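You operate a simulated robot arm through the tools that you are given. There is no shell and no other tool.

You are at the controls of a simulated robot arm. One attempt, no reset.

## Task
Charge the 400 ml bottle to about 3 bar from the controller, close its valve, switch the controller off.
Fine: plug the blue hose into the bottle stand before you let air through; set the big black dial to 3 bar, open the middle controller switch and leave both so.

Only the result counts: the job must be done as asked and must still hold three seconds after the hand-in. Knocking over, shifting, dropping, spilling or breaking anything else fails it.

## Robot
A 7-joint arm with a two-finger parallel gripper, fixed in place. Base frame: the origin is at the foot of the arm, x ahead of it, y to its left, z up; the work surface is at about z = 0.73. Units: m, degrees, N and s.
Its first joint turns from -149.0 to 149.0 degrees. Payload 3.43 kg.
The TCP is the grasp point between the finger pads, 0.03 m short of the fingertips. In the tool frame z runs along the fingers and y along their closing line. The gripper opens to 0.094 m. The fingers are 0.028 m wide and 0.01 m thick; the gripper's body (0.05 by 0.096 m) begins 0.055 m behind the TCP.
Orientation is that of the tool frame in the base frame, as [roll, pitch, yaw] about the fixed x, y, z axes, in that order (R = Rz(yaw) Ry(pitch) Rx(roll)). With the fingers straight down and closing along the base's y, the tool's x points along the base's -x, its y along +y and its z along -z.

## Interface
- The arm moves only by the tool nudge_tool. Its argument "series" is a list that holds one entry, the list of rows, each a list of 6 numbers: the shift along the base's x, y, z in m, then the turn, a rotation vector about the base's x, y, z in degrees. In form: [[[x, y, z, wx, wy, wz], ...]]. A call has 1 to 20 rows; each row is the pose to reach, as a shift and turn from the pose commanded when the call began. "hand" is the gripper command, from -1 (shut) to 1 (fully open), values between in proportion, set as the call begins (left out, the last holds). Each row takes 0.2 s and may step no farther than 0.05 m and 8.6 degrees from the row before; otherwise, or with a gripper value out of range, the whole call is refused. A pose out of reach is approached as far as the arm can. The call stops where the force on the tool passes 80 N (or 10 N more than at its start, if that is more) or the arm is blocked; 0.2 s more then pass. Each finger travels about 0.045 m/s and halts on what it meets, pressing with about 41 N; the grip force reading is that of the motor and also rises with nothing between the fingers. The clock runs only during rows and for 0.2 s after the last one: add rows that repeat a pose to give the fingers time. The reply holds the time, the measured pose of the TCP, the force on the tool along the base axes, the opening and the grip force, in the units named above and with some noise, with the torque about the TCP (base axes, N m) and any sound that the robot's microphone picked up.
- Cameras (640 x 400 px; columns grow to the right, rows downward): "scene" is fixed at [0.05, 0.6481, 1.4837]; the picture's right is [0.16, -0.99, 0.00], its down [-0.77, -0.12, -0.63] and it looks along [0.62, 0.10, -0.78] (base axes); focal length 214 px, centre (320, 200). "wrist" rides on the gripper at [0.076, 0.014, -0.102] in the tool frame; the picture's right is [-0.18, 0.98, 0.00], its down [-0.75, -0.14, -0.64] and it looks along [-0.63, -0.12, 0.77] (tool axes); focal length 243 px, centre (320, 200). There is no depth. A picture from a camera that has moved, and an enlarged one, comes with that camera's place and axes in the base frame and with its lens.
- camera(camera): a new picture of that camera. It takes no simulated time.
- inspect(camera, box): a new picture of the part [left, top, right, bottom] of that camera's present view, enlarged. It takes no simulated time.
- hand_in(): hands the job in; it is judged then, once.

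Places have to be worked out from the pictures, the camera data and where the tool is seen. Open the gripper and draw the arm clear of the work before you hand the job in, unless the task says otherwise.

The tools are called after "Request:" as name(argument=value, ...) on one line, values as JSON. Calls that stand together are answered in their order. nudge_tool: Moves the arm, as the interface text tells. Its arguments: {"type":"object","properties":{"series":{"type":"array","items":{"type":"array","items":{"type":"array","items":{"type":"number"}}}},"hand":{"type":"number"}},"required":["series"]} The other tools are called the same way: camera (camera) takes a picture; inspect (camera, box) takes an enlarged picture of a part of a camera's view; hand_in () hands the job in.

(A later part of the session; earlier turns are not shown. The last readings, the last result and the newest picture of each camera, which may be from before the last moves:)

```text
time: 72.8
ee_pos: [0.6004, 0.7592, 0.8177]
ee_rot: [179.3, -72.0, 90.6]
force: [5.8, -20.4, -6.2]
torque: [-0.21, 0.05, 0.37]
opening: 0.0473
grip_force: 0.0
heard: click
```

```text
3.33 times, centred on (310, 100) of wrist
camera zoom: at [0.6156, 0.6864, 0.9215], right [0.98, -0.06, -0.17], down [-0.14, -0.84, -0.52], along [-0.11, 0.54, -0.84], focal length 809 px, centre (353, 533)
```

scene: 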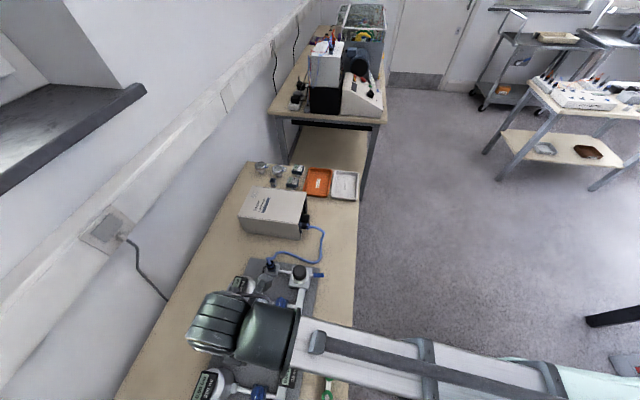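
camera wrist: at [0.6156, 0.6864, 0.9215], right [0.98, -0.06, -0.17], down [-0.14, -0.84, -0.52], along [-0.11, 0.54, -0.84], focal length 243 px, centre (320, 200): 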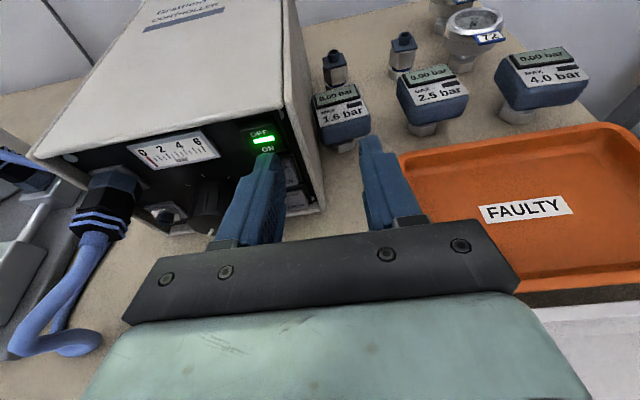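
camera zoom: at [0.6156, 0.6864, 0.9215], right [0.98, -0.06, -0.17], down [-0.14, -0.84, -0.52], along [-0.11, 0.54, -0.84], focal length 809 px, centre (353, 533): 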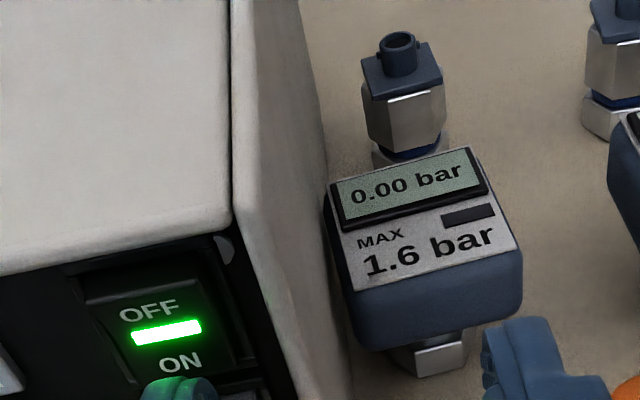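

I back off in allowed steps and look at the panel.

Request:
nudge_tool(series=[[[0, -0.01, 0, 0, 0, 0], [0, -0.03, 0, 0, 0, 0], [0, -0.06, 0.015, 0, 0, 0], [-0.02, -0.09, 0.03, 0, 0, 0], [-0.05, -0.12, 0.045, 0, 0, 0], [-0.08, -0.15, 0.06, 0, 0, 0]]])

Request:
camera(camera="wrist")

Request:
inspect(camera="wrist", box=[240, 40, 400, 160])

```text
time: 74.2
ee_pos: [0.5174, 0.6102, 0.8804]
ee_rot: [179.6, -72.1, 90.6]
force: [0.2, 0.8, 0.3]
torque: [0.01, -0.01, 0.0]
opening: 0.0502
grip_force: 0.0
```

```text
taken
camera wrist: at [0.533, 0.5372, 0.9839], right [0.98, -0.06, -0.17], down [-0.14, -0.84, -0.52], along [-0.12, 0.54, -0.84], focal length 243 px, centre (320, 200)
```

wrist: 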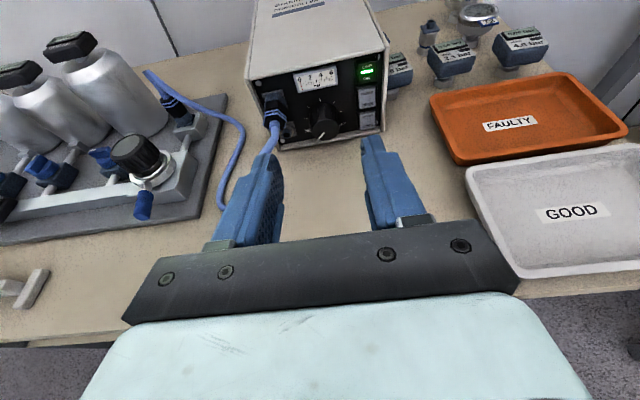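

```text
3.33 times, centred on (320, 100) of wrist
camera zoom: at [0.533, 0.5372, 0.9839], right [0.98, -0.06, -0.17], down [-0.14, -0.84, -0.52], along [-0.12, 0.54, -0.84], focal length 809 px, centre (320, 533)
```

zoom: 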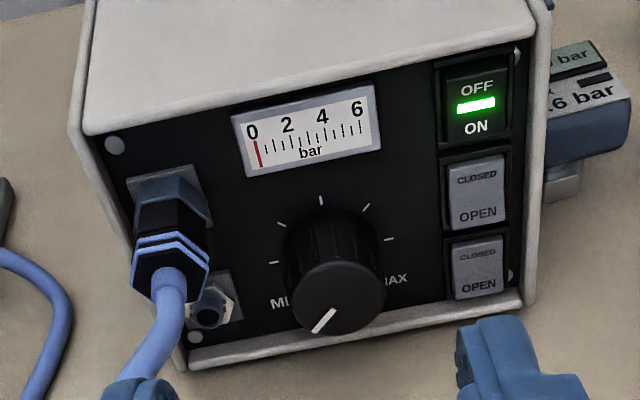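

Knob axis is at about x=0.516, z=0.780, its face at y≈0.770; the mid tick (3 bar) is straight up, i.e. 135° clockwise from MIN. I test how far the tool can roll clockwise (+y) here in free space.

Request:
nudge_tool(series=[[[0, 0, 0, 0, 8, 0], [0, 0, 0, 0, 16, 0], [0, 0, 0, 0, 24, 0], [0, 0, 0, 0, 32, 0], [0, 0, 0, 0, 40, 0], [0, 0, 0, 0, 48, 0]]])

Request:
camera(camera="wrist")

```text
time: 75.6
ee_pos: [0.5189, 0.6102, 0.8781]
ee_rot: [-105.3, -39.6, 23.4]
force: [0.4, -0.3, 0.7]
torque: [0.0, -0.01, 0.0]
opening: 0.0498
grip_force: 0.0
```

```text
taken
camera wrist: at [0.6071, 0.5368, 0.9361], right [0.53, -0.06, -0.85], down [-0.48, -0.84, -0.24], along [-0.7, 0.54, -0.47], focal length 243 px, centre (320, 200)
```

wrist: 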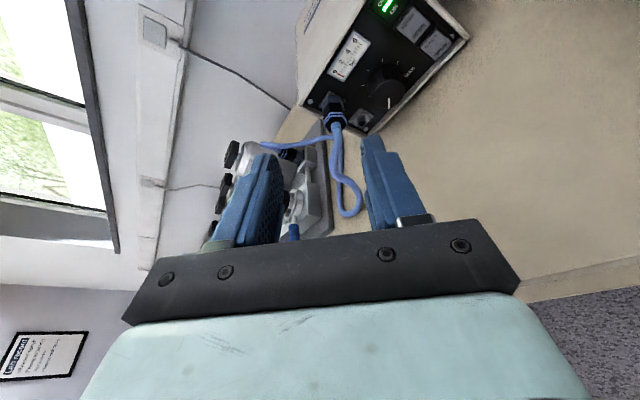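

+48° is fine; I test further to see whether +90° is possible.

Request:
nudge_tool(series=[[[0, 0, 0, 0, 8, 0], [0, 0, 0, 0, 16, 0], [0, 0, 0, 0, 24, 0], [0, 0, 0, 0, 32, 0], [0, 0, 0, 0, 40, 0]]])

```text
time: 76.8
ee_pos: [0.5186, 0.6098, 0.8774]
ee_rot: [-90.6, -1.9, 17.9]
force: [-0.2, -1.3, 0.4]
torque: [0.0, -0.02, -0.04]
opening: 0.0499
grip_force: 0.0
```

The roll range is ample (+88° reached). I'll turn the dial in three 45° strokes from roll 0 to +45, which keeps the gripper clear of table and hose. First I roll back and open the fingers to about 52 mm.

Request:
nudge_tool(series=[[[0, 0, 0, 0, -8, 0], [0, 0, 0, 0, -16, 0], [0, 0, 0, 0, -24, 0], [0, 0, 0, 0, -32, 0], [0, 0, 0, 0, -40, 0], [0, 0, 0, 0, -48, 0], [0, 0, 0, 0, -56, 0], [0, 0, 0, 0, -64, 0], [0, 0, 0, 0, -72, 0], [0, 0, 0, 0, -80, 0], [0, 0, 0, 0, -88, 0], [-0.001, 0.03, -0.03, 0, -88, 0], [-0.002, 0.06, -0.06, 0, -88, 0], [-0.0026, 0.08, -0.085, 0, -88, 0]]], hand=0.1)

Request:
camera(camera="wrist")

Request:
inspect(camera="wrist", box=[230, 60, 410, 200])

```text
time: 79.8
ee_pos: [0.513, 0.6928, 0.7953]
ee_rot: [179.7, -72.1, 90.4]
force: [-0.7, 0.1, 0.5]
torque: [0.02, 0.02, 0.01]
opening: 0.0516
grip_force: 0.0
```

```text
taken
camera wrist: at [0.5296, 0.62, 0.8986], right [0.98, -0.06, -0.17], down [-0.14, -0.84, -0.52], along [-0.12, 0.54, -0.84], focal length 243 px, centre (320, 200)
```

wrist: 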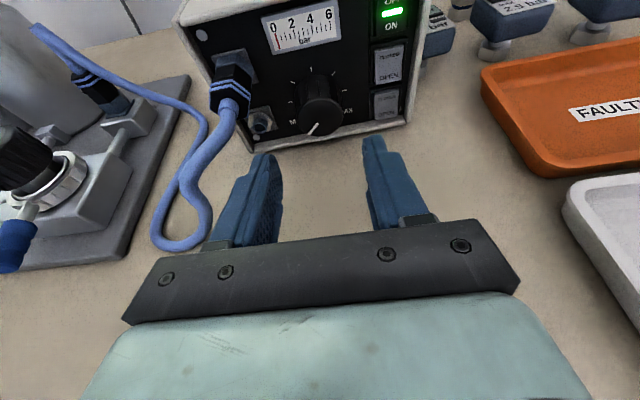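

```text
2.86 times, centred on (320, 130) of wrist
camera zoom: at [0.5296, 0.62, 0.8986], right [0.98, -0.06, -0.17], down [-0.14, -0.84, -0.52], along [-0.12, 0.54, -0.84], focal length 693 px, centre (320, 400)
```

zoom: 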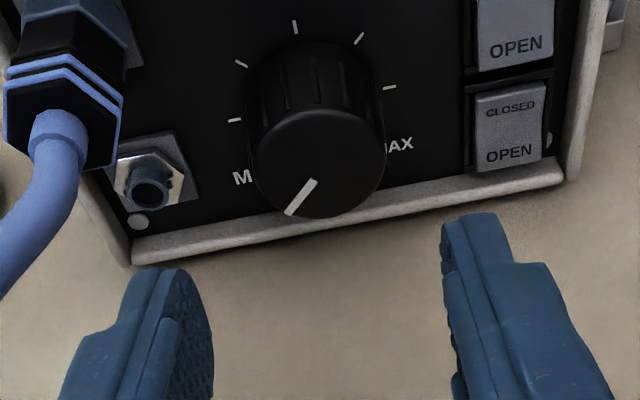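

Knob axis confirmed at (0.516, z 0.779), face y≈0.771. I narrow the fingers to 46 mm and advance straight onto the knob.

Request:
nudge_tool(series=[[[-0.001, 0.01, -0.0087, 0, 0, 0], [-0.001, 0.025, -0.0087, 0, 0, 0], [-0.001, 0.04, -0.0087, 0, 0, 0], [-0.001, 0.05, -0.0087, 0, 0, 0], [-0.001, 0.059, -0.0087, 0, 0, 0], [-0.001, 0.059, -0.0087, 0, 0, 0]]], hand=-0.02)

Request:
inspect(camera="wrist", box=[230, 60, 410, 200])

```text
time: 81.2
ee_pos: [0.5137, 0.7504, 0.7836]
ee_rot: [179.5, -72.0, 90.6]
force: [-0.1, 0.0, 0.8]
torque: [0.02, 0.02, -0.03]
opening: 0.0461
grip_force: 0.0
```

```text
2.86 times, centred on (320, 130) of wrist
camera zoom: at [0.5298, 0.6775, 0.8873], right [0.98, -0.06, -0.17], down [-0.14, -0.84, -0.52], along [-0.12, 0.54, -0.84], focal length 693 px, centre (320, 400)
```

zoom: 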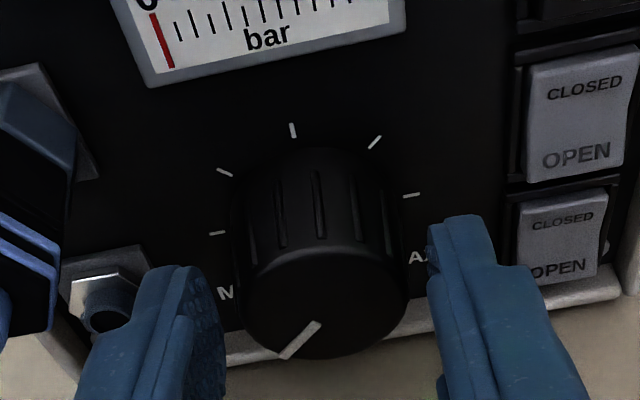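

The knob is between the fingers. I close on it.

Request:
nudge_tool(series=[[[0, 0, 0, 0, 0, 0], [0, 0, 0, 0, 0, 0], [0, 0, 0, 0, 0, 0]]], hand=-1)

Request:
inspect(camera="wrist", box=[230, 60, 410, 200])

```text
time: 82.0
ee_pos: [0.5151, 0.7509, 0.784]
ee_rot: [179.5, -72.1, 90.4]
force: [3.7, 2.6, 0.7]
torque: [0.03, -0.01, -0.14]
opening: 0.036
grip_force: 41.2
```

```text
2.86 times, centred on (320, 130) of wrist
camera zoom: at [0.5301, 0.6775, 0.8873], right [0.98, -0.06, -0.17], down [-0.14, -0.84, -0.52], along [-0.12, 0.54, -0.84], focal length 693 px, centre (320, 400)
```

zoom: 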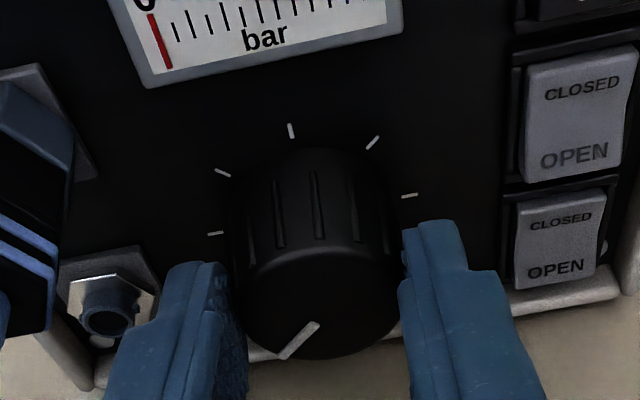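

Gripped at 36 mm. I start the clockwise turn (+y) with the first 15° and check forces and the pointer.

Request:
nudge_tool(series=[[[0.0004, 0, 0, 0, 4, 0], [0.0008, 0, -0.0001, 0, 8, 0], [0.0012, 0, -0.0001, 0, 12, 0], [0.0016, 0, -0.0002, 0, 15, 0]]])

Request:
inspect(camera="wrist", box=[230, 60, 410, 200])

```text
time: 83.0
ee_pos: [0.5166, 0.7506, 0.7823]
ee_rot: [-139.0, -66.9, 51.3]
force: [9.2, 3.7, 6.5]
torque: [-0.44, -0.09, -0.1]
opening: 0.0355
grip_force: 41.5
```

```text
2.86 times, centred on (320, 130) of wrist
camera zoom: at [0.5584, 0.6773, 0.8797], right [0.9, -0.06, -0.42], down [-0.27, -0.84, -0.47], along [-0.33, 0.54, -0.78], focal length 693 px, centre (320, 400)
```

zoom: 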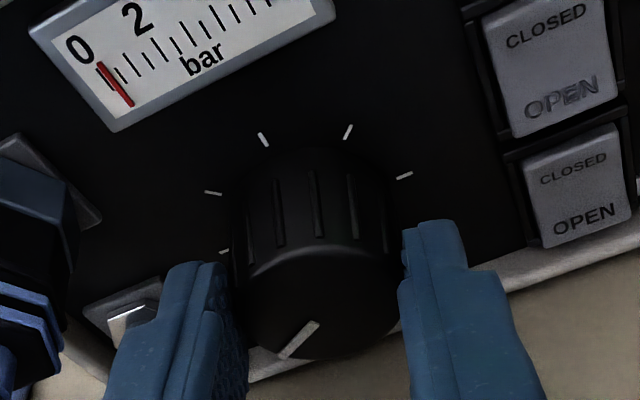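

The pointer follows the tool and the meter needle has left 0. I continue to +45°.

Request:
nudge_tool(series=[[[0.0007, 0, -0.0003, 0, 7.5, 0], [0.0014, 0, -0.0006, 0, 15, 0], [0.0021, 0, -0.001, 0, 22.5, 0], [0.0026, 0, -0.0016, 0, 30, 0]]])

Request:
camera(camera="wrist")

Request:
inspect(camera="wrist", box=[230, 20, 410, 160])

```text
time: 84.0
ee_pos: [0.5196, 0.75, 0.7822]
ee_rot: [-107.2, -42.3, 24.6]
force: [11.8, 7.4, 0.0]
torque: [-0.51, -0.14, -0.08]
opening: 0.0357
grip_force: 40.7
```

```text
taken
camera wrist: at [0.6043, 0.6772, 0.8449], right [0.57, -0.06, -0.82], down [-0.47, -0.84, -0.27], along [-0.67, 0.54, -0.51], focal length 243 px, centre (320, 200)
```

wrist: 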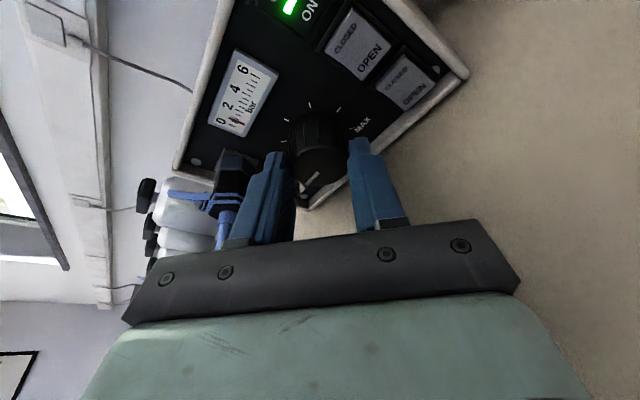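

```text
2.86 times, centred on (320, 90) of wrist
camera zoom: at [0.6043, 0.6772, 0.8449], right [0.57, -0.06, -0.82], down [-0.47, -0.84, -0.27], along [-0.67, 0.54, -0.51], focal length 693 px, centre (320, 514)
```

zoom: 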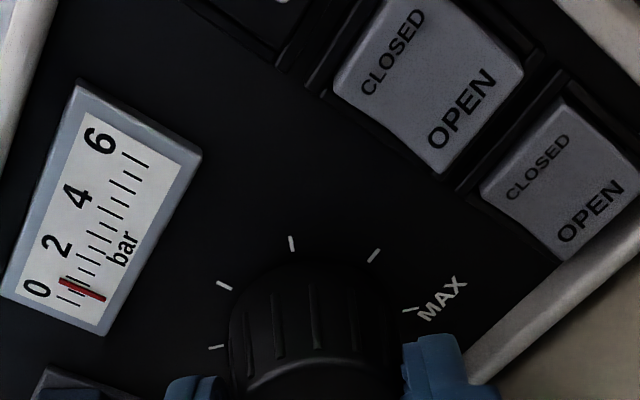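

The needle is near 1 bar after 45°. I open slightly, roll back 45° around the knob, and close for the next stroke.

Request:
nudge_tool(series=[[[0, 0, 0, 0, 0, 0], [0, 0, 0, 0, 0, 0], [-0.0007, 0, 0.0005, 0, -7.5, 0], [-0.0013, 0, 0.0009, 0, -15, 0], [-0.002, 0, 0.0013, 0, -22.5, 0], [-0.0028, 0, 0.0016, 0, -30, 0], [-0.0035, 0, 0.0017, 0, -37.5, 0], [-0.0042, 0, 0.0018, 0, -45, 0]]], hand=-0.02)

Request:
inspect(camera="wrist", box=[230, 20, 410, 160])

Request:
inspect(camera="wrist", box=[230, 60, 410, 200])

```text
time: 85.8
ee_pos: [0.5138, 0.7489, 0.7842]
ee_rot: [179.1, -72.2, 91.0]
force: [-0.1, 0.9, 1.9]
torque: [-0.01, 0.0, -0.01]
opening: 0.046
grip_force: 0.1
```

```text
2.86 times, centred on (320, 90) of wrist
camera zoom: at [0.5299, 0.6763, 0.8883], right [0.98, -0.06, -0.17], down [-0.14, -0.84, -0.52], along [-0.11, 0.54, -0.84], focal length 693 px, centre (320, 514)
```

zoom: 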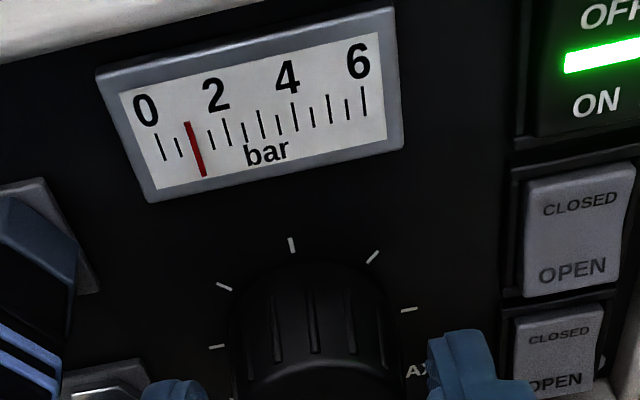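

```text
2.86 times, centred on (320, 130) of wrist
camera zoom: at [0.5299, 0.6763, 0.8883], right [0.98, -0.06, -0.17], down [-0.14, -0.84, -0.52], along [-0.11, 0.54, -0.84], focal length 693 px, centre (320, 400)
```

zoom: 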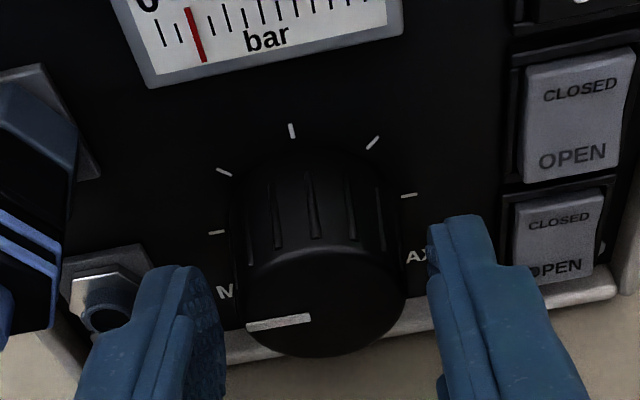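

The meter reads 1.0 bar with the pointer at the first (9 o'clock) tick: 45° per bar. Second stroke: close and turn +45°.

Request:
nudge_tool(series=[[[0, 0, 0, 0, 0, 0], [0, 0, 0, 0, 0, 0], [0, 0, 0, 0, 0, 0], [0.0008, 0, -0.0001, 0, 7.5, 0], [0.0016, 0, -0.0002, 0, 15, 0], [0.0023, 0, -0.0005, 0, 22.5, 0], [0.003, 0, -0.0008, 0, 30, 0], [0.0037, 0, -0.0012, 0, 37.5, 0], [0.0042, 0, -0.0018, 0, 45, 0]]], hand=-1)

Request:
nudge_tool(series=[[[0, 0, 0, 0, 0, 0], [0, 0, 0, 0, 0, 0], [-0.0007, 0, 0.0005, 0, -7.5, 0], [-0.0013, 0, 0.0009, 0, -15, 0], [-0.002, 0, 0.0013, 0, -22.5, 0], [-0.0028, 0, 0.0016, 0, -30, 0], [-0.0035, 0, 0.0017, 0, -37.5, 0], [-0.0042, 0, 0.0018, 0, -45, 0]]], hand=-0.02)

Request:
inspect(camera="wrist", box=[230, 20, 410, 160])

Request:
inspect(camera="wrist", box=[230, 60, 410, 200])

```text
time: 87.8
ee_pos: [0.5203, 0.7498, 0.7822]
ee_rot: [-106.8, -42.3, 24.2]
force: [14.2, 0.2, 5.1]
torque: [-0.18, -0.04, -0.11]
opening: 0.0359
grip_force: 40.9
```

```text
time: 89.6
ee_pos: [0.5137, 0.7493, 0.7858]
ee_rot: [179.1, -72.1, 90.9]
force: [0.2, -0.2, -0.7]
torque: [0.07, -0.02, 0.02]
opening: 0.0461
grip_force: 0.2
```

```text
2.86 times, centred on (320, 90) of wrist
camera zoom: at [0.5298, 0.677, 0.8877], right [0.98, -0.06, -0.17], down [-0.14, -0.84, -0.52], along [-0.11, 0.54, -0.84], focal length 693 px, centre (320, 514)
```

zoom: 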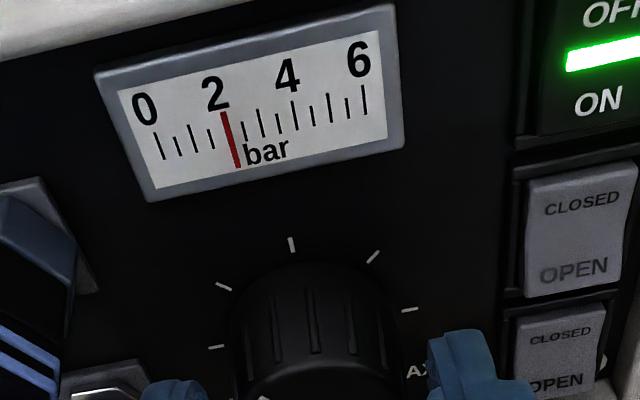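

```text
2.86 times, centred on (320, 130) of wrist
camera zoom: at [0.5298, 0.677, 0.8877], right [0.98, -0.06, -0.17], down [-0.14, -0.84, -0.52], along [-0.11, 0.54, -0.84], focal length 693 px, centre (320, 400)
```

zoom: 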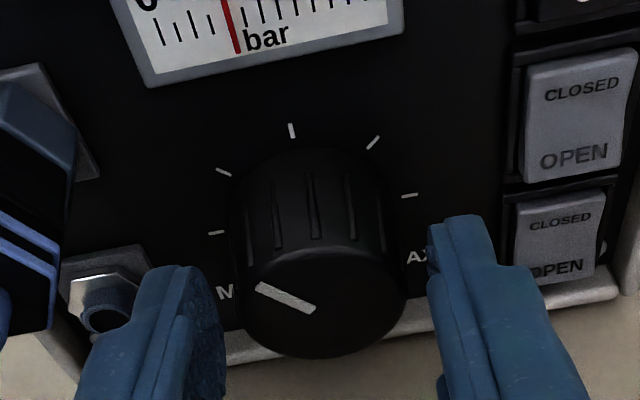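

Reads 2.0 bar. Third stroke of +45°.

Request:
nudge_tool(series=[[[0, 0, 0, 0, 0, 0], [0, 0, 0, 0, 0, 0], [0, 0, 0, 0, 0, 0], [0.0008, 0, -0.0001, 0, 7.5, 0], [0.0016, 0, -0.0002, 0, 15, 0], [0.0023, 0, -0.0005, 0, 22.5, 0], [0.003, 0, -0.0008, 0, 30, 0], [0.0037, 0, -0.0012, 0, 37.5, 0], [0.0042, 0, -0.0018, 0, 45, 0]]], hand=-1)

Request:
nudge_tool(series=[[[0, 0, 0, 0, 0, 0], [0, 0, 0, 0, 0, 0], [-0.0007, 0, 0.0005, 0, -7.5, 0], [-0.0013, 0, 0.0009, 0, -15, 0], [-0.002, 0, 0.0013, 0, -22.5, 0], [-0.0028, 0, 0.0016, 0, -30, 0], [-0.0035, 0, 0.0017, 0, -37.5, 0], [-0.0042, 0, 0.0018, 0, -45, 0]]], hand=-0.02)

Request:
inspect(camera="wrist", box=[230, 20, 410, 160])

Request:
inspect(camera="wrist", box=[230, 60, 410, 200])

```text
time: 91.6
ee_pos: [0.5197, 0.7507, 0.7826]
ee_rot: [-107.0, -42.2, 24.5]
force: [10.5, 7.5, 2.8]
torque: [-0.09, -0.03, -0.12]
opening: 0.0357
grip_force: 40.7
```

```text
time: 93.4
ee_pos: [0.5162, 0.7511, 0.7844]
ee_rot: [179.1, -72.1, 90.8]
force: [0.6, 0.0, 0.3]
torque: [-0.01, 0.01, -0.02]
opening: 0.0462
grip_force: 0.0
```

```text
2.86 times, centred on (320, 90) of wrist
camera zoom: at [0.5305, 0.6771, 0.8877], right [0.98, -0.06, -0.17], down [-0.14, -0.84, -0.52], along [-0.11, 0.54, -0.84], focal length 693 px, centre (320, 514)
```

zoom: 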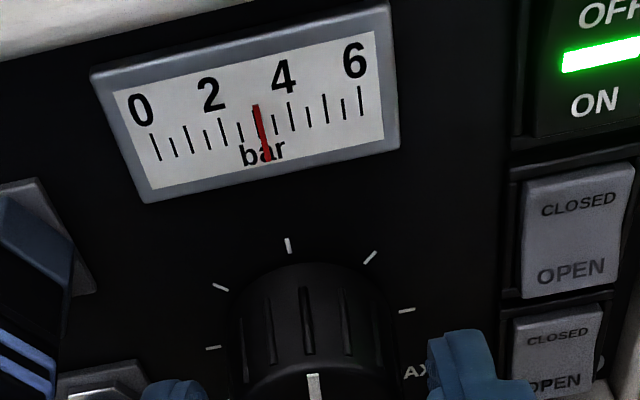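

```text
2.86 times, centred on (320, 130) of wrist
camera zoom: at [0.5305, 0.6771, 0.8877], right [0.98, -0.06, -0.17], down [-0.14, -0.84, -0.52], along [-0.11, 0.54, -0.84], focal length 693 px, centre (320, 400)
```

zoom: 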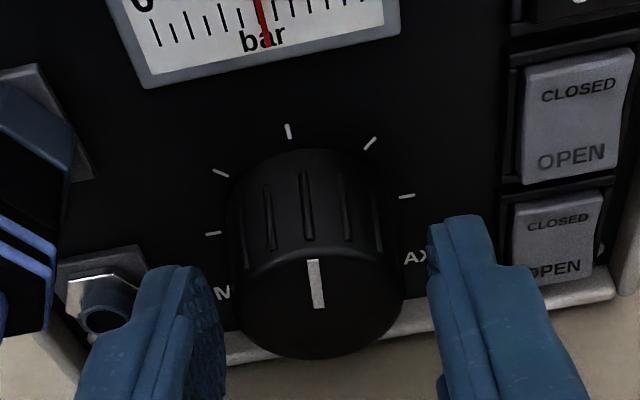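

The pointer is at 12 o'clock; I enlarge the meter to read it closely.

Request:
inspect(camera="wrist", box=[250, 20, 350, 80])

```text
6.40 times, centred on (300, 50) of wrist
camera zoom: at [0.5305, 0.6771, 0.8877], right [0.98, -0.06, -0.17], down [-0.14, -0.84, -0.52], along [-0.11, 0.54, -0.84], focal length 1553 px, centre (448, 1160)
```

zoom: 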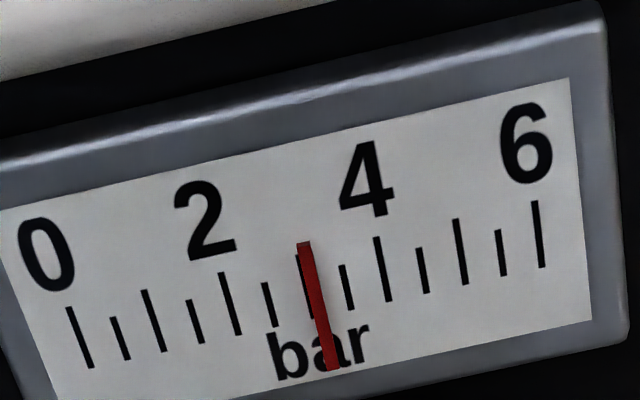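

The needle is on 3 (about 3.0 bar). I back off straight and look at the plug at AIR IN from here, to verify its seating before any air is let through.

Request:
nudge_tool(series=[[[0, -0.015, 0, 0, 0, 0], [0, -0.03, 0, 0, 0, 0], [0, -0.05, 0.005, 0, 0, 0], [0, -0.08, 0.03, 0, 0, 0], [0, -0.11, 0.06, 0, 0, 0]]])

Request:
camera(camera="wrist")

Request:
inspect(camera="wrist", box=[110, 60, 270, 180])

Request:
inspect(camera="scene", box=[250, 250, 300, 290])

```text
time: 94.6
ee_pos: [0.5123, 0.6389, 0.8435]
ee_rot: [179.7, -72.1, 90.4]
force: [-0.7, 1.1, 0.0]
torque: [-0.02, 0.04, 0.04]
opening: 0.0463
grip_force: 0.1
```

```text
taken
camera wrist: at [0.5287, 0.5649, 0.9462], right [0.98, -0.06, -0.17], down [-0.14, -0.84, -0.52], along [-0.12, 0.54, -0.84], focal length 243 px, centre (320, 200)
```

wrist: 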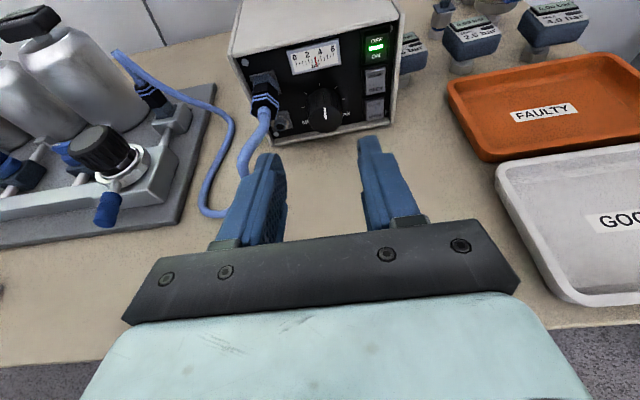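

```text
3.33 times, centred on (190, 120) of wrist
camera zoom: at [0.5287, 0.5649, 0.9462], right [0.98, -0.06, -0.17], down [-0.14, -0.84, -0.52], along [-0.12, 0.54, -0.84], focal length 809 px, centre (753, 467)
```

zoom: 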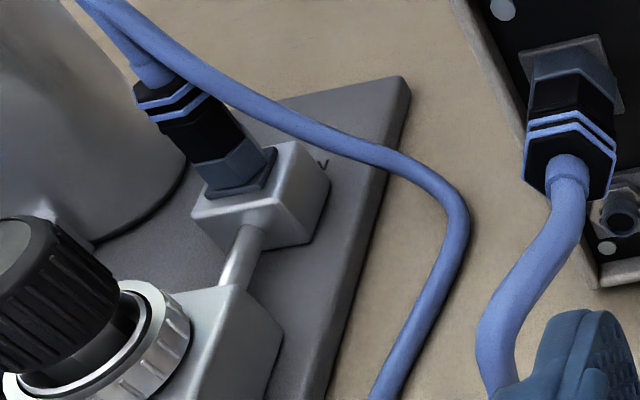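

```text
10.00 times, centred on (275, 270) of scene
camera zoom: at [0.05, 0.6481, 1.4837], right [0.16, -0.99, 0.0], down [-0.77, -0.12, -0.63], along [0.62, 0.1, -0.78], focal length 2145 px, centre (770, -500)
```

zoom: 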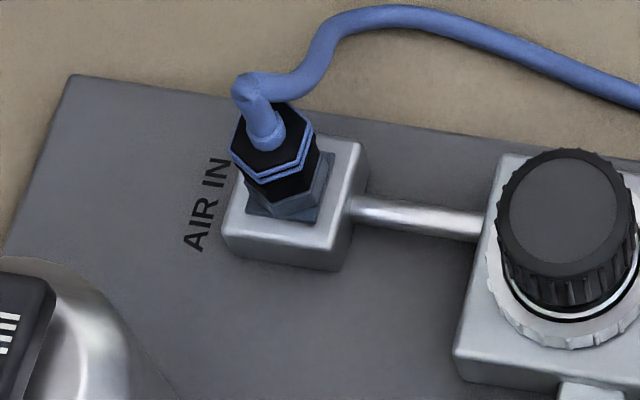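

The plug's slate hex sits flush on the AIR IN plate, just like the controller end. To be sure it holds before letting air through, I'll do a gentle tug test. First I untilt and rise.

Request:
nudge_tool(series=[[[0, -0.01, 0.03, -8, 0, 0], [-0.01, -0.02, 0.06, -16, 0, 0], [-0.02, -0.025, 0.09, -24, 0, 0], [-0.04, -0.025, 0.11, -32, 0, 0], [-0.06, -0.02, 0.13, -40, 0, 0], [-0.08, -0.01, 0.14, -48, 0, 0], [-0.1, 0.0, 0.15, -56, 0, 0], [-0.12, 0.01, 0.16, -64, 0, 0], [-0.14, 0.02, 0.16, -72, 0, 0]]])

Request:
nudge_tool(series=[[[-0.005, 0.015, 0, 0, 0, 8.2], [-0.01, 0.03, 0, 0, 0, 16.4], [-0.015, 0.045, 0, 0, 0, 24.6], [-0.02, 0.06, 0, 0, 0, 32.8], [-0.025, 0.08, 0, 0, 0, 41], [-0.035, 0.1, 0, 0, 0, 49.2], [-0.045, 0.12, 0, 0, 0, 57.4], [-0.055, 0.14, 0, 0, 0, 65.6], [-0.065, 0.16, 0, 0, 0, 73.8], [-0.07, 0.18, 0, 0, 0, 82], [-0.073, 0.195, 0, 0, 0, 89.6]]])

Request:
camera(camera="wrist")

```text
time: 96.6
ee_pos: [0.3759, 0.6599, 1.0024]
ee_rot: [-180.0, 0.0, 90.2]
force: [0.0, 0.0, -0.7]
torque: [0.03, -0.02, 0.01]
opening: 0.0462
grip_force: 0.1
```

```text
time: 99.0
ee_pos: [0.3025, 0.857, 1.0026]
ee_rot: [180.0, 0.0, 180.0]
force: [0.8, -0.2, -0.2]
torque: [0.0, -0.03, 0.0]
opening: 0.0463
grip_force: 0.0
```

```text
taken
camera wrist: at [0.2289, 0.8722, 1.1044], right [0.19, 0.98, 0.0], down [0.75, -0.14, 0.64], along [0.63, -0.12, -0.77], focal length 243 px, centre (320, 200)
```

wrist: 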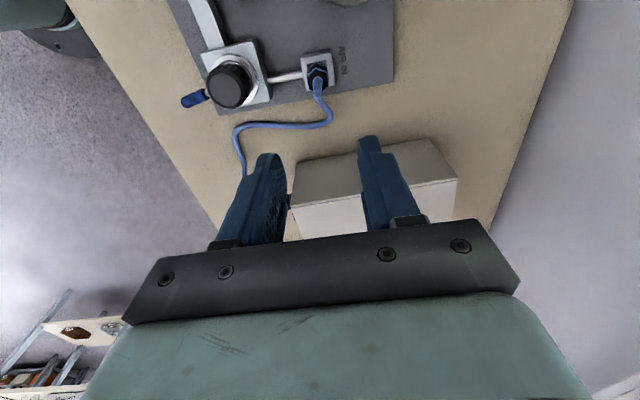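

Request:
inspect(camera="wrist", box=[270, 40, 370, 140])

```text
4.00 times, centred on (320, 90) of wrist
camera zoom: at [0.2289, 0.8722, 1.1044], right [0.19, 0.98, 0.0], down [0.75, -0.14, 0.64], along [0.63, -0.12, -0.77], focal length 970 px, centre (320, 640)
```

zoom: 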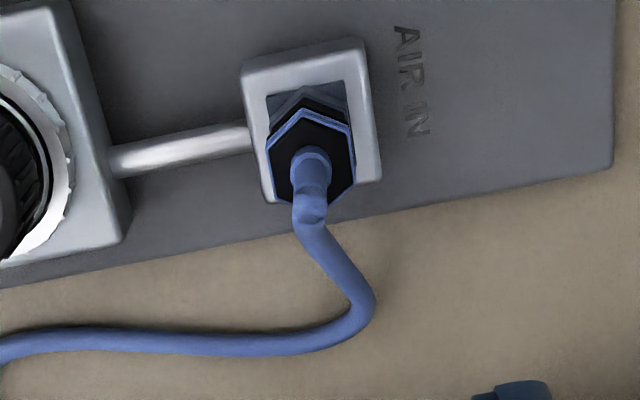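

Plug centre is ~2.5 mm to -x of my TCP. I descend to z≈0.86 first and check the clearance of the wrist to the 600 ml bottle's display.

Request:
nudge_tool(series=[[[-0.0025, -0.0005, -0.03, 0, 0, 0], [-0.0025, -0.0005, -0.065, 0, 0, 0], [-0.0025, -0.0005, -0.1, 0, 0, 0], [-0.0025, -0.0005, -0.13, 0, 0, 0], [-0.0025, -0.0005, -0.145, 0, 0, 0]]])

Request:
camera(camera="wrist")

Request:
inspect(camera="scene", box=[210, 220, 310, 300])

```text
time: 100.2
ee_pos: [0.2999, 0.8525, 0.857]
ee_rot: [180.0, -0.1, 179.7]
force: [0.4, -0.6, -0.3]
torque: [-0.03, 0.01, -0.01]
opening: 0.0462
grip_force: 0.1
```

```text
taken
camera wrist: at [0.2256, 0.8687, 0.9593], right [0.19, 0.98, 0.0], down [0.75, -0.14, 0.64], along [0.63, -0.12, -0.77], focal length 243 px, centre (320, 200)
```

wrist: 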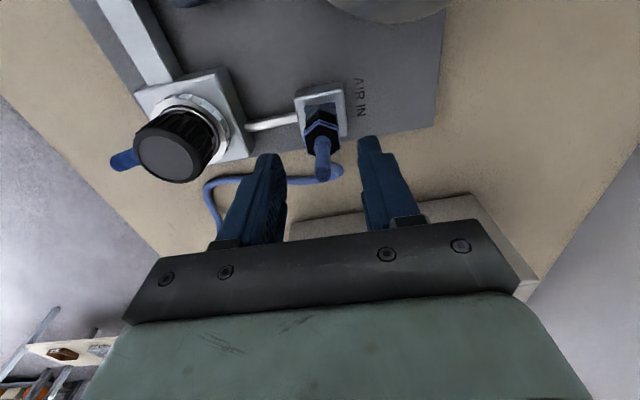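

```text
5.00 times, centred on (260, 260) of scene
camera zoom: at [0.05, 0.6481, 1.4837], right [0.16, -0.99, 0.0], down [-0.77, -0.12, -0.63], along [0.62, 0.1, -0.78], focal length 1072 px, centre (620, -100)
```

zoom: 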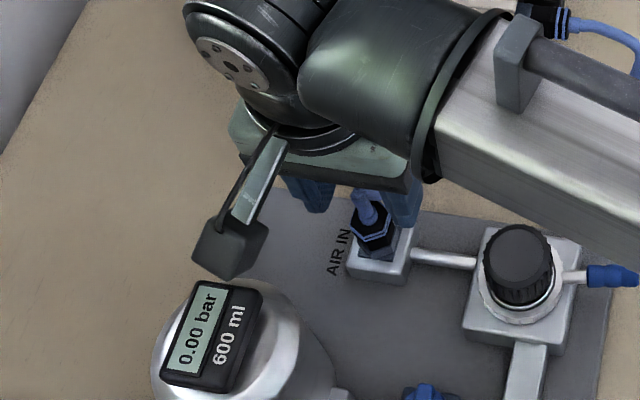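

The camera box will come near the 600 ml display, so I only descend 35 mm more (fingertips ~9 mm below the plug's top), enough for a gentle grip.

Request:
nudge_tool(series=[[[0, 0.002, -0.012, 0, 0, 0], [0, 0.002, -0.024, 0, 0, 0], [0, 0.002, -0.035, 0, 0, 0], [0, 0.002, -0.035, 0, 0, 0]]])

Request:
inspect(camera="wrist", box=[260, 90, 380, 190])

Request:
inspect(camera="scene", box=[210, 220, 310, 300])

```text
time: 101.2
ee_pos: [0.2999, 0.8547, 0.8233]
ee_rot: [-179.9, 0.0, 179.7]
force: [0.2, -0.5, 0.2]
torque: [-0.02, 0.03, -0.02]
opening: 0.046
grip_force: 0.0
```

```text
4.00 times, centred on (320, 140) of wrist
camera zoom: at [0.2256, 0.8706, 0.9259], right [0.19, 0.98, 0.0], down [0.75, -0.14, 0.64], along [0.63, -0.12, -0.77], focal length 970 px, centre (320, 440)
```

zoom: 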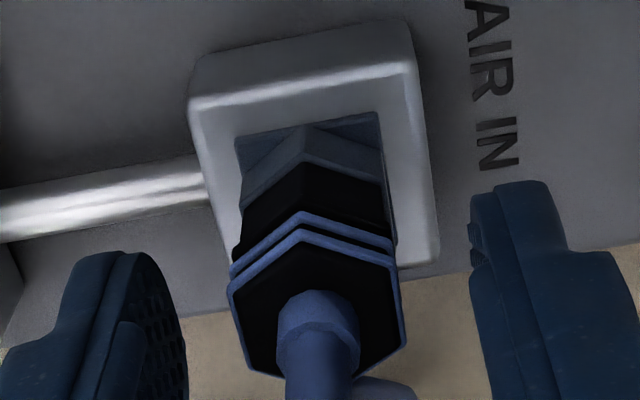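

```text
5.00 times, centred on (260, 260) of scene
camera zoom: at [0.05, 0.6481, 1.4837], right [0.16, -0.99, 0.0], down [-0.77, -0.12, -0.63], along [0.62, 0.1, -0.78], focal length 1072 px, centre (620, -100)
```

zoom: 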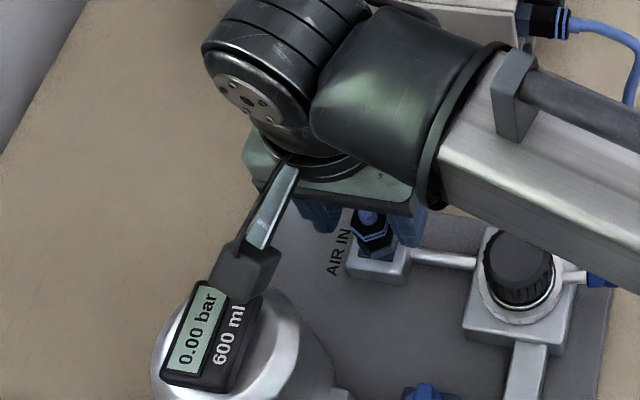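

No contact anywhere. I close on the plug's top part.

Request:
nudge_tool(series=[[[0, 0, 0, 0, 0, 0], [0, 0, 0, 0, 0, 0], [0, 0, 0, 0, 0, 0], [0, 0, 0, 0, 0, 0]]], hand=-1)

Request:
nudge_tool(series=[[[0, 0, 0.001, 0, 0, 0], [0, 0, 0.002, 0, 0, 0], [0, 0, 0.002, 0, 0, 0]]])

Request:
inspect(camera="wrist", box=[260, 90, 380, 190])

```text
time: 102.2
ee_pos: [0.2996, 0.8551, 0.8225]
ee_rot: [180.0, -0.1, 179.8]
force: [0.6, 1.3, 0.0]
torque: [0.05, -0.02, 0.01]
opening: 0.023
grip_force: 41.0
```

```text
time: 103.0
ee_pos: [0.2999, 0.8551, 0.8268]
ee_rot: [-179.8, 0.1, 179.7]
force: [9.6, -6.4, -4.6]
torque: [-0.18, -0.23, 0.03]
opening: 0.0228
grip_force: 41.1
```

```text
4.00 times, centred on (320, 140) of wrist
camera zoom: at [0.2254, 0.871, 0.9281], right [0.19, 0.98, 0.0], down [0.75, -0.14, 0.64], along [0.63, -0.12, -0.77], focal length 970 px, centre (320, 440)
```

zoom: 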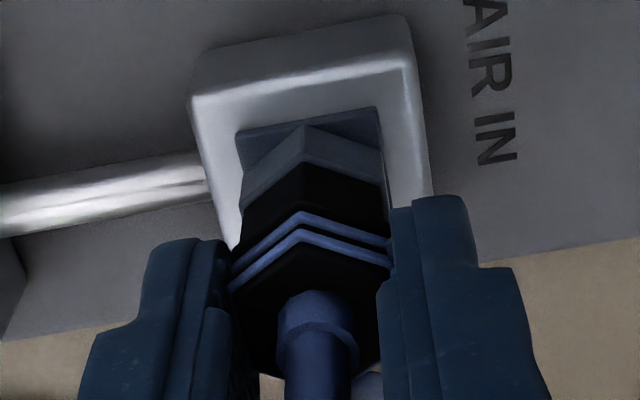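

Only -4.6 N so far. I lift another 2 mm to see whether it resists.

Request:
nudge_tool(series=[[[0, 0, 0.001, 0, 0, 0], [0, 0, 0.002, 0, 0, 0], [0, 0, 0.002, 0, 0, 0]]])

Request:
inspect(camera="wrist", box=[260, 90, 380, 190])

```text
time: 103.8
ee_pos: [0.3004, 0.8549, 0.8273]
ee_rot: [-179.9, -0.2, 179.7]
force: [12.7, -14.5, -4.5]
torque: [-0.31, -0.29, 0.04]
opening: 0.0228
grip_force: 40.8
```

```text
4.00 times, centred on (320, 140) of wrist
camera zoom: at [0.2254, 0.871, 0.9298], right [0.19, 0.98, 0.0], down [0.75, -0.14, 0.64], along [0.63, -0.12, -0.77], focal length 970 px, centre (320, 440)
```

zoom: 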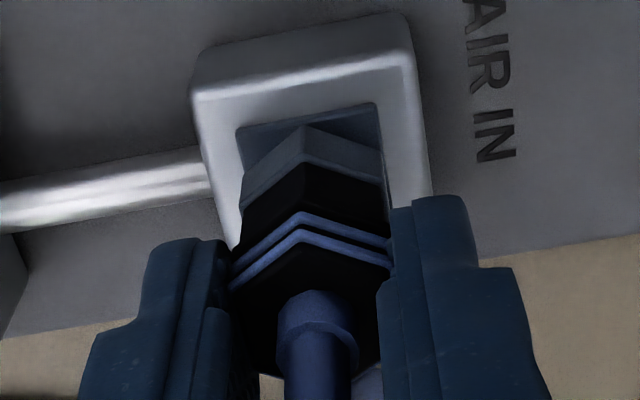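

The plug rises with the tool at only ~4.5 N, so it's not latched — just sitting on the stub. I lower it again with a small lateral correction and press, then will try a twist (the spare fittings show bayonet lugs).

Request:
nudge_tool(series=[[[0.0005, -0.0008, -0.001, 0, 0, 0], [0.001, -0.0015, -0.002, 0, 0, 0], [0.001, -0.0015, -0.004, 0, 0, 0], [0.001, -0.0015, -0.005, 0, 0, 0], [0.001, -0.0015, -0.006, 0, 0, 0]]])

Request:
inspect(camera="wrist", box=[260, 90, 380, 190])

```text
time: 105.0
ee_pos: [0.2994, 0.8544, 0.8229]
ee_rot: [179.8, -0.1, 179.8]
force: [1.4, -1.7, 26.5]
torque: [-0.15, 0.03, -0.01]
opening: 0.023
grip_force: 40.8
```

```text
4.00 times, centred on (320, 140) of wrist
camera zoom: at [0.2256, 0.8702, 0.926], right [0.19, 0.98, 0.0], down [0.75, -0.15, 0.64], along [0.63, -0.12, -0.77], focal length 970 px, centre (320, 440)
```

zoom: 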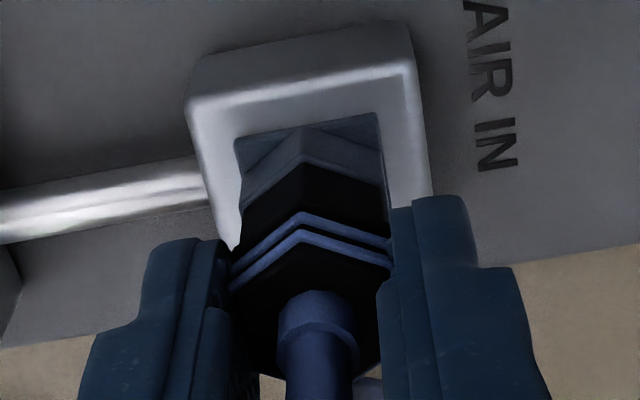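

Aligned well now (lateral ≈0, 26 N down). I try a clockwise twist of 30° while pressing.

Request:
nudge_tool(series=[[[0, 0, 0, 0, 0, -5], [0, 0, 0, 0, 0, -10], [0, 0, 0, 0, 0, -15], [0, 0, 0, 0, 0, -20], [0, 0, 0, 0, 0, -25], [0, 0, 0, 0, 0, -30]]])

Request:
inspect(camera="wrist", box=[260, 90, 380, 190])

```text
time: 106.4
ee_pos: [0.3, 0.8541, 0.8234]
ee_rot: [180.0, -0.1, 149.6]
force: [-3.3, -1.0, 26.6]
torque: [0.06, 0.25, 0.02]
opening: 0.023
grip_force: 40.9
```

```text
4.00 times, centred on (320, 140) of wrist
camera zoom: at [0.243, 0.9059, 0.9257], right [0.66, 0.76, 0.0], down [0.58, -0.5, 0.64], along [0.48, -0.42, -0.77], focal length 970 px, centre (320, 440)
```

zoom: 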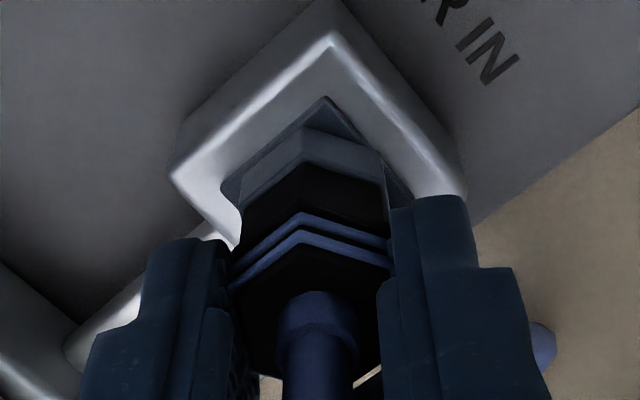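

It rotates freely without torque or click. I continue the twist to -90°.

Request:
nudge_tool(series=[[[0, 0, 0, 0, 0, -6], [0, 0, 0, 0, 0, -12], [0, 0, 0, 0, 0, -18], [0, 0, 0, 0, 0, -24], [0, 0, 0, 0, 0, -30], [0, 0, 0, 0, 0, -36], [0, 0, 0, 0, 0, -42], [0, 0, 0, 0, 0, -48], [0, 0, 0, 0, 0, -54], [0, 0, 0, 0, 0, -60]]])

Request:
inspect(camera="wrist", box=[260, 90, 380, 190])

Request:
inspect(camera="scene", box=[210, 220, 310, 300])

```text
time: 108.6
ee_pos: [0.2988, 0.8536, 0.8215]
ee_rot: [-179.9, 0.1, 89.6]
force: [-26.8, -19.9, 1.9]
torque: [-0.19, 0.29, 0.67]
opening: 0.0263
grip_force: 40.9
```

```text
4.00 times, centred on (320, 140) of wrist
camera zoom: at [0.3152, 0.931, 0.9243], right [0.98, -0.19, 0.0], down [-0.14, -0.75, 0.64], along [-0.12, -0.63, -0.76], focal length 970 px, centre (320, 440)
```

zoom: 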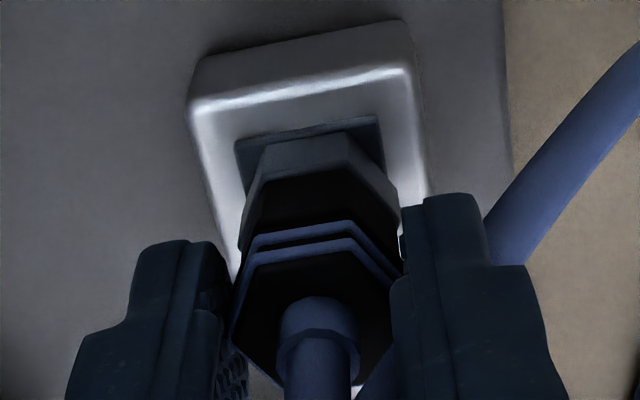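

```text
5.00 times, centred on (260, 260) of scene
camera zoom: at [0.05, 0.6481, 1.4837], right [0.16, -0.99, 0.0], down [-0.77, -0.12, -0.63], along [0.62, 0.1, -0.78], focal length 1072 px, centre (620, -100)
```

zoom: 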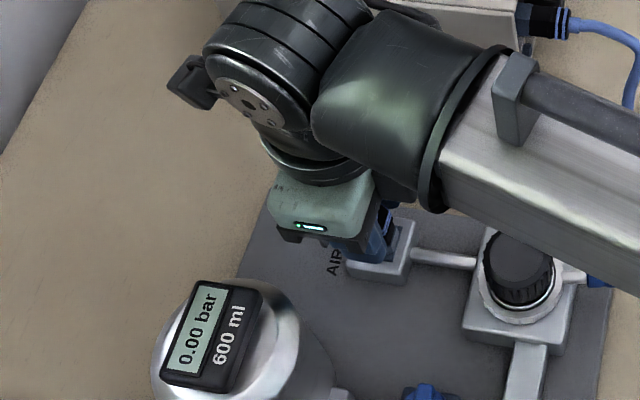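

The plug turned about 60° and then hit a stop (torque 0.67 N·m, fingers slipping over the hex): it behaves like a bayonet. I turn the tool back ~28° to re-align with the flats, then tug upward gently.

Request:
nudge_tool(series=[[[0, 0, 0, 0, 0, 7], [0, 0, 0, 0, 0, 14], [0, 0, 0, 0, 0, 21], [0, 0, 0, 0, 0, 28], [0, 0, 0, 0, 0, 28]]])

Request:
inspect(camera="wrist", box=[260, 90, 380, 190])

```text
time: 109.8
ee_pos: [0.2977, 0.8539, 0.8222]
ee_rot: [-179.8, -0.1, 117.8]
force: [-28.7, -12.8, 4.1]
torque: [-0.27, 0.34, 0.08]
opening: 0.0261
grip_force: 40.6
```

```text
4.00 times, centred on (320, 140) of wrist
camera zoom: at [0.2781, 0.9292, 0.9247], right [0.96, 0.3, 0.0], down [0.23, -0.73, 0.64], along [0.19, -0.61, -0.77], focal length 970 px, centre (320, 440)
```

zoom: 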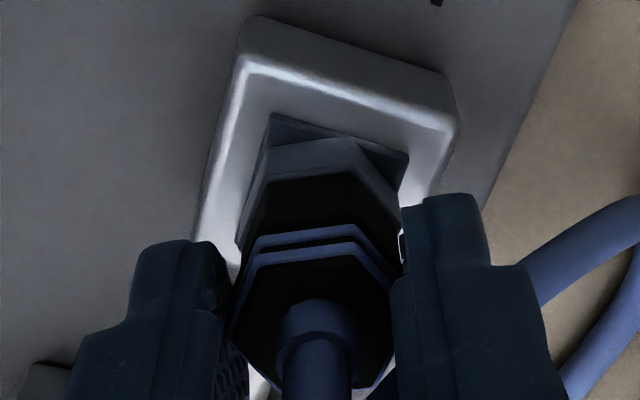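

The plug turned back with the fingers (now about -34°). I tug up 3 mm at this twist: if it is a bayonet, it should resist now.

Request:
nudge_tool(series=[[[0.001, 0.0005, 0.001, 0, 0, 0], [0.002, 0.001, 0.002, 0, 0, 0], [0.002, 0.001, 0.003, 0, 0, 0]]])

Request:
inspect(camera="wrist", box=[260, 90, 380, 190])

```text
time: 110.6
ee_pos: [0.2991, 0.8536, 0.8223]
ee_rot: [-179.2, 0.0, 117.8]
force: [-42.8, -22.5, -42.0]
torque: [-0.06, 0.36, 0.05]
opening: 0.026
grip_force: 40.3
```

```text
4.00 times, centred on (320, 140) of wrist
camera zoom: at [0.2791, 0.9302, 0.9243], right [0.96, 0.3, -0.01], down [0.23, -0.73, 0.64], along [0.18, -0.62, -0.76], focal length 970 px, centre (320, 440)
```

zoom: 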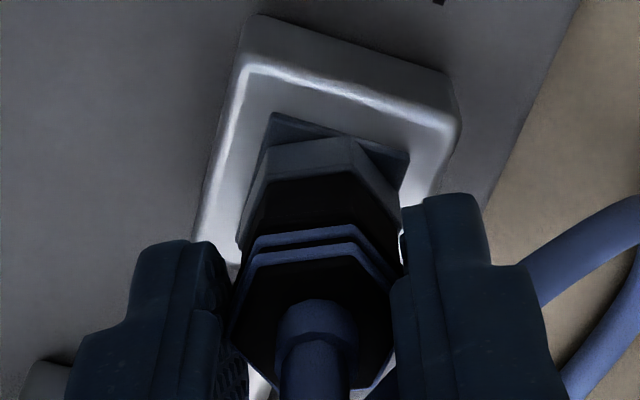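

Now it resists firmly: -42 N at 3 mm and no movement, so it's a twist-lock and it is engaged. I relax the pull and twist clockwise again to its stop so that it's fully locked.

Request:
nudge_tool(series=[[[-0.002, -0.001, -0.002, 0, 0, 0], [-0.004, -0.0018, -0.003, 0, 0, 0], [-0.004, -0.0018, -0.003, 0, 0, -7], [-0.004, -0.0018, -0.003, 0, 0, -14], [-0.004, -0.0018, -0.003, 0, 0, -21], [-0.004, -0.0018, -0.003, 0, 0, -28]]])

Request:
inspect(camera="wrist", box=[260, 90, 380, 190])

```text
time: 112.0
ee_pos: [0.298, 0.8536, 0.8224]
ee_rot: [179.9, -0.2, 89.6]
force: [-9.7, -5.3, 10.3]
torque: [-0.34, 0.64, 0.64]
opening: 0.0261
grip_force: 41.1
```

```text
4.00 times, centred on (320, 140) of wrist
camera zoom: at [0.3147, 0.9303, 0.925], right [0.98, -0.19, 0.0], down [-0.15, -0.76, 0.64], along [-0.12, -0.63, -0.77], focal length 970 px, centre (320, 440)
```

zoom: 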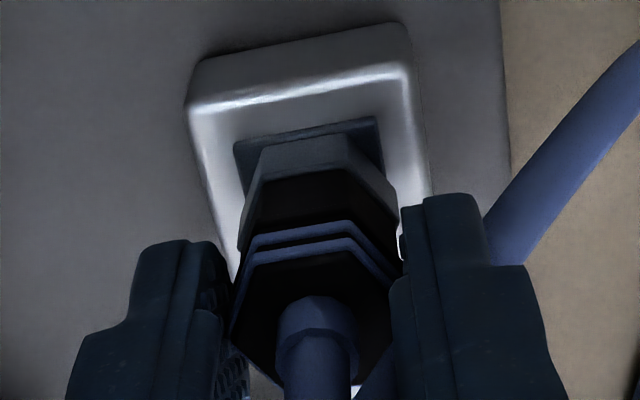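

The twist torque is back at 0.64 N·m: the plug is at its lock stop. I open the fingers and lift straight off.

Request:
nudge_tool(series=[[[0, 0, 0, 0, 0, 0], [0, 0, 0, 0, 0, 0], [0, 0, 0, 0, 0, 0], [0, 0, 0.01, 0, 0, 0], [0, 0, 0.03, 0, 0, 0], [0, 0, 0.06, 0, 0, 0], [0, 0, 0.1, 0, 0, 0], [0, 0, 0.14, 0, 0, 0]]], hand=0.1)

Request:
camera(camera="wrist")

Request:
inspect(camera="scene", box=[240, 230, 330, 300])

```text
time: 113.8
ee_pos: [0.2971, 0.8535, 0.9615]
ee_rot: [-180.0, 0.0, 89.7]
force: [0.5, -0.6, -0.2]
torque: [-0.01, 0.02, 0.01]
opening: 0.0517
grip_force: 0.1
```

```text
taken
camera wrist: at [0.3139, 0.9308, 1.0641], right [0.98, -0.19, 0.0], down [-0.14, -0.75, 0.64], along [-0.12, -0.63, -0.77], focal length 243 px, centre (320, 200)
```

wrist: 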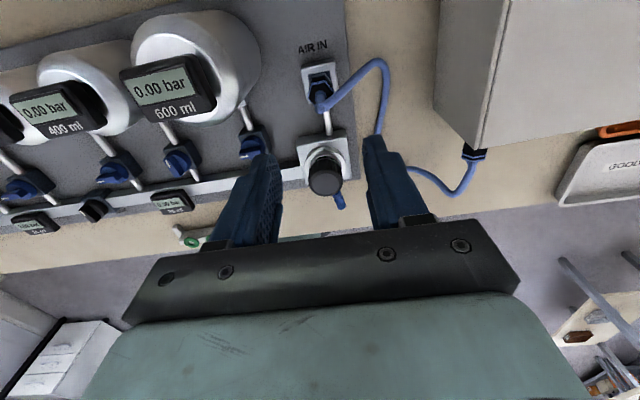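

```text
5.71 times, centred on (285, 265) of scene
camera zoom: at [0.05, 0.6481, 1.4837], right [0.16, -0.99, 0.0], down [-0.77, -0.12, -0.63], along [0.62, 0.1, -0.78], focal length 1226 px, centre (520, -171)
```

zoom: 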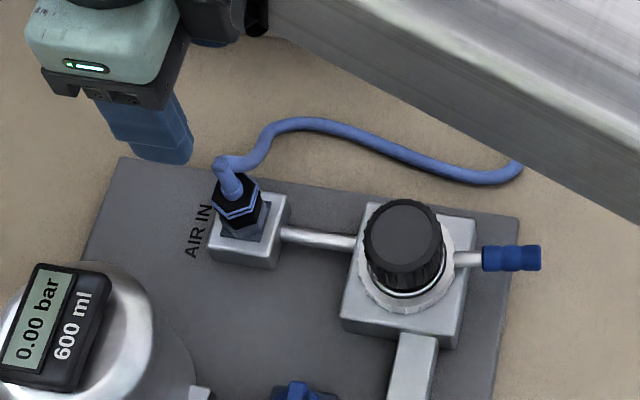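

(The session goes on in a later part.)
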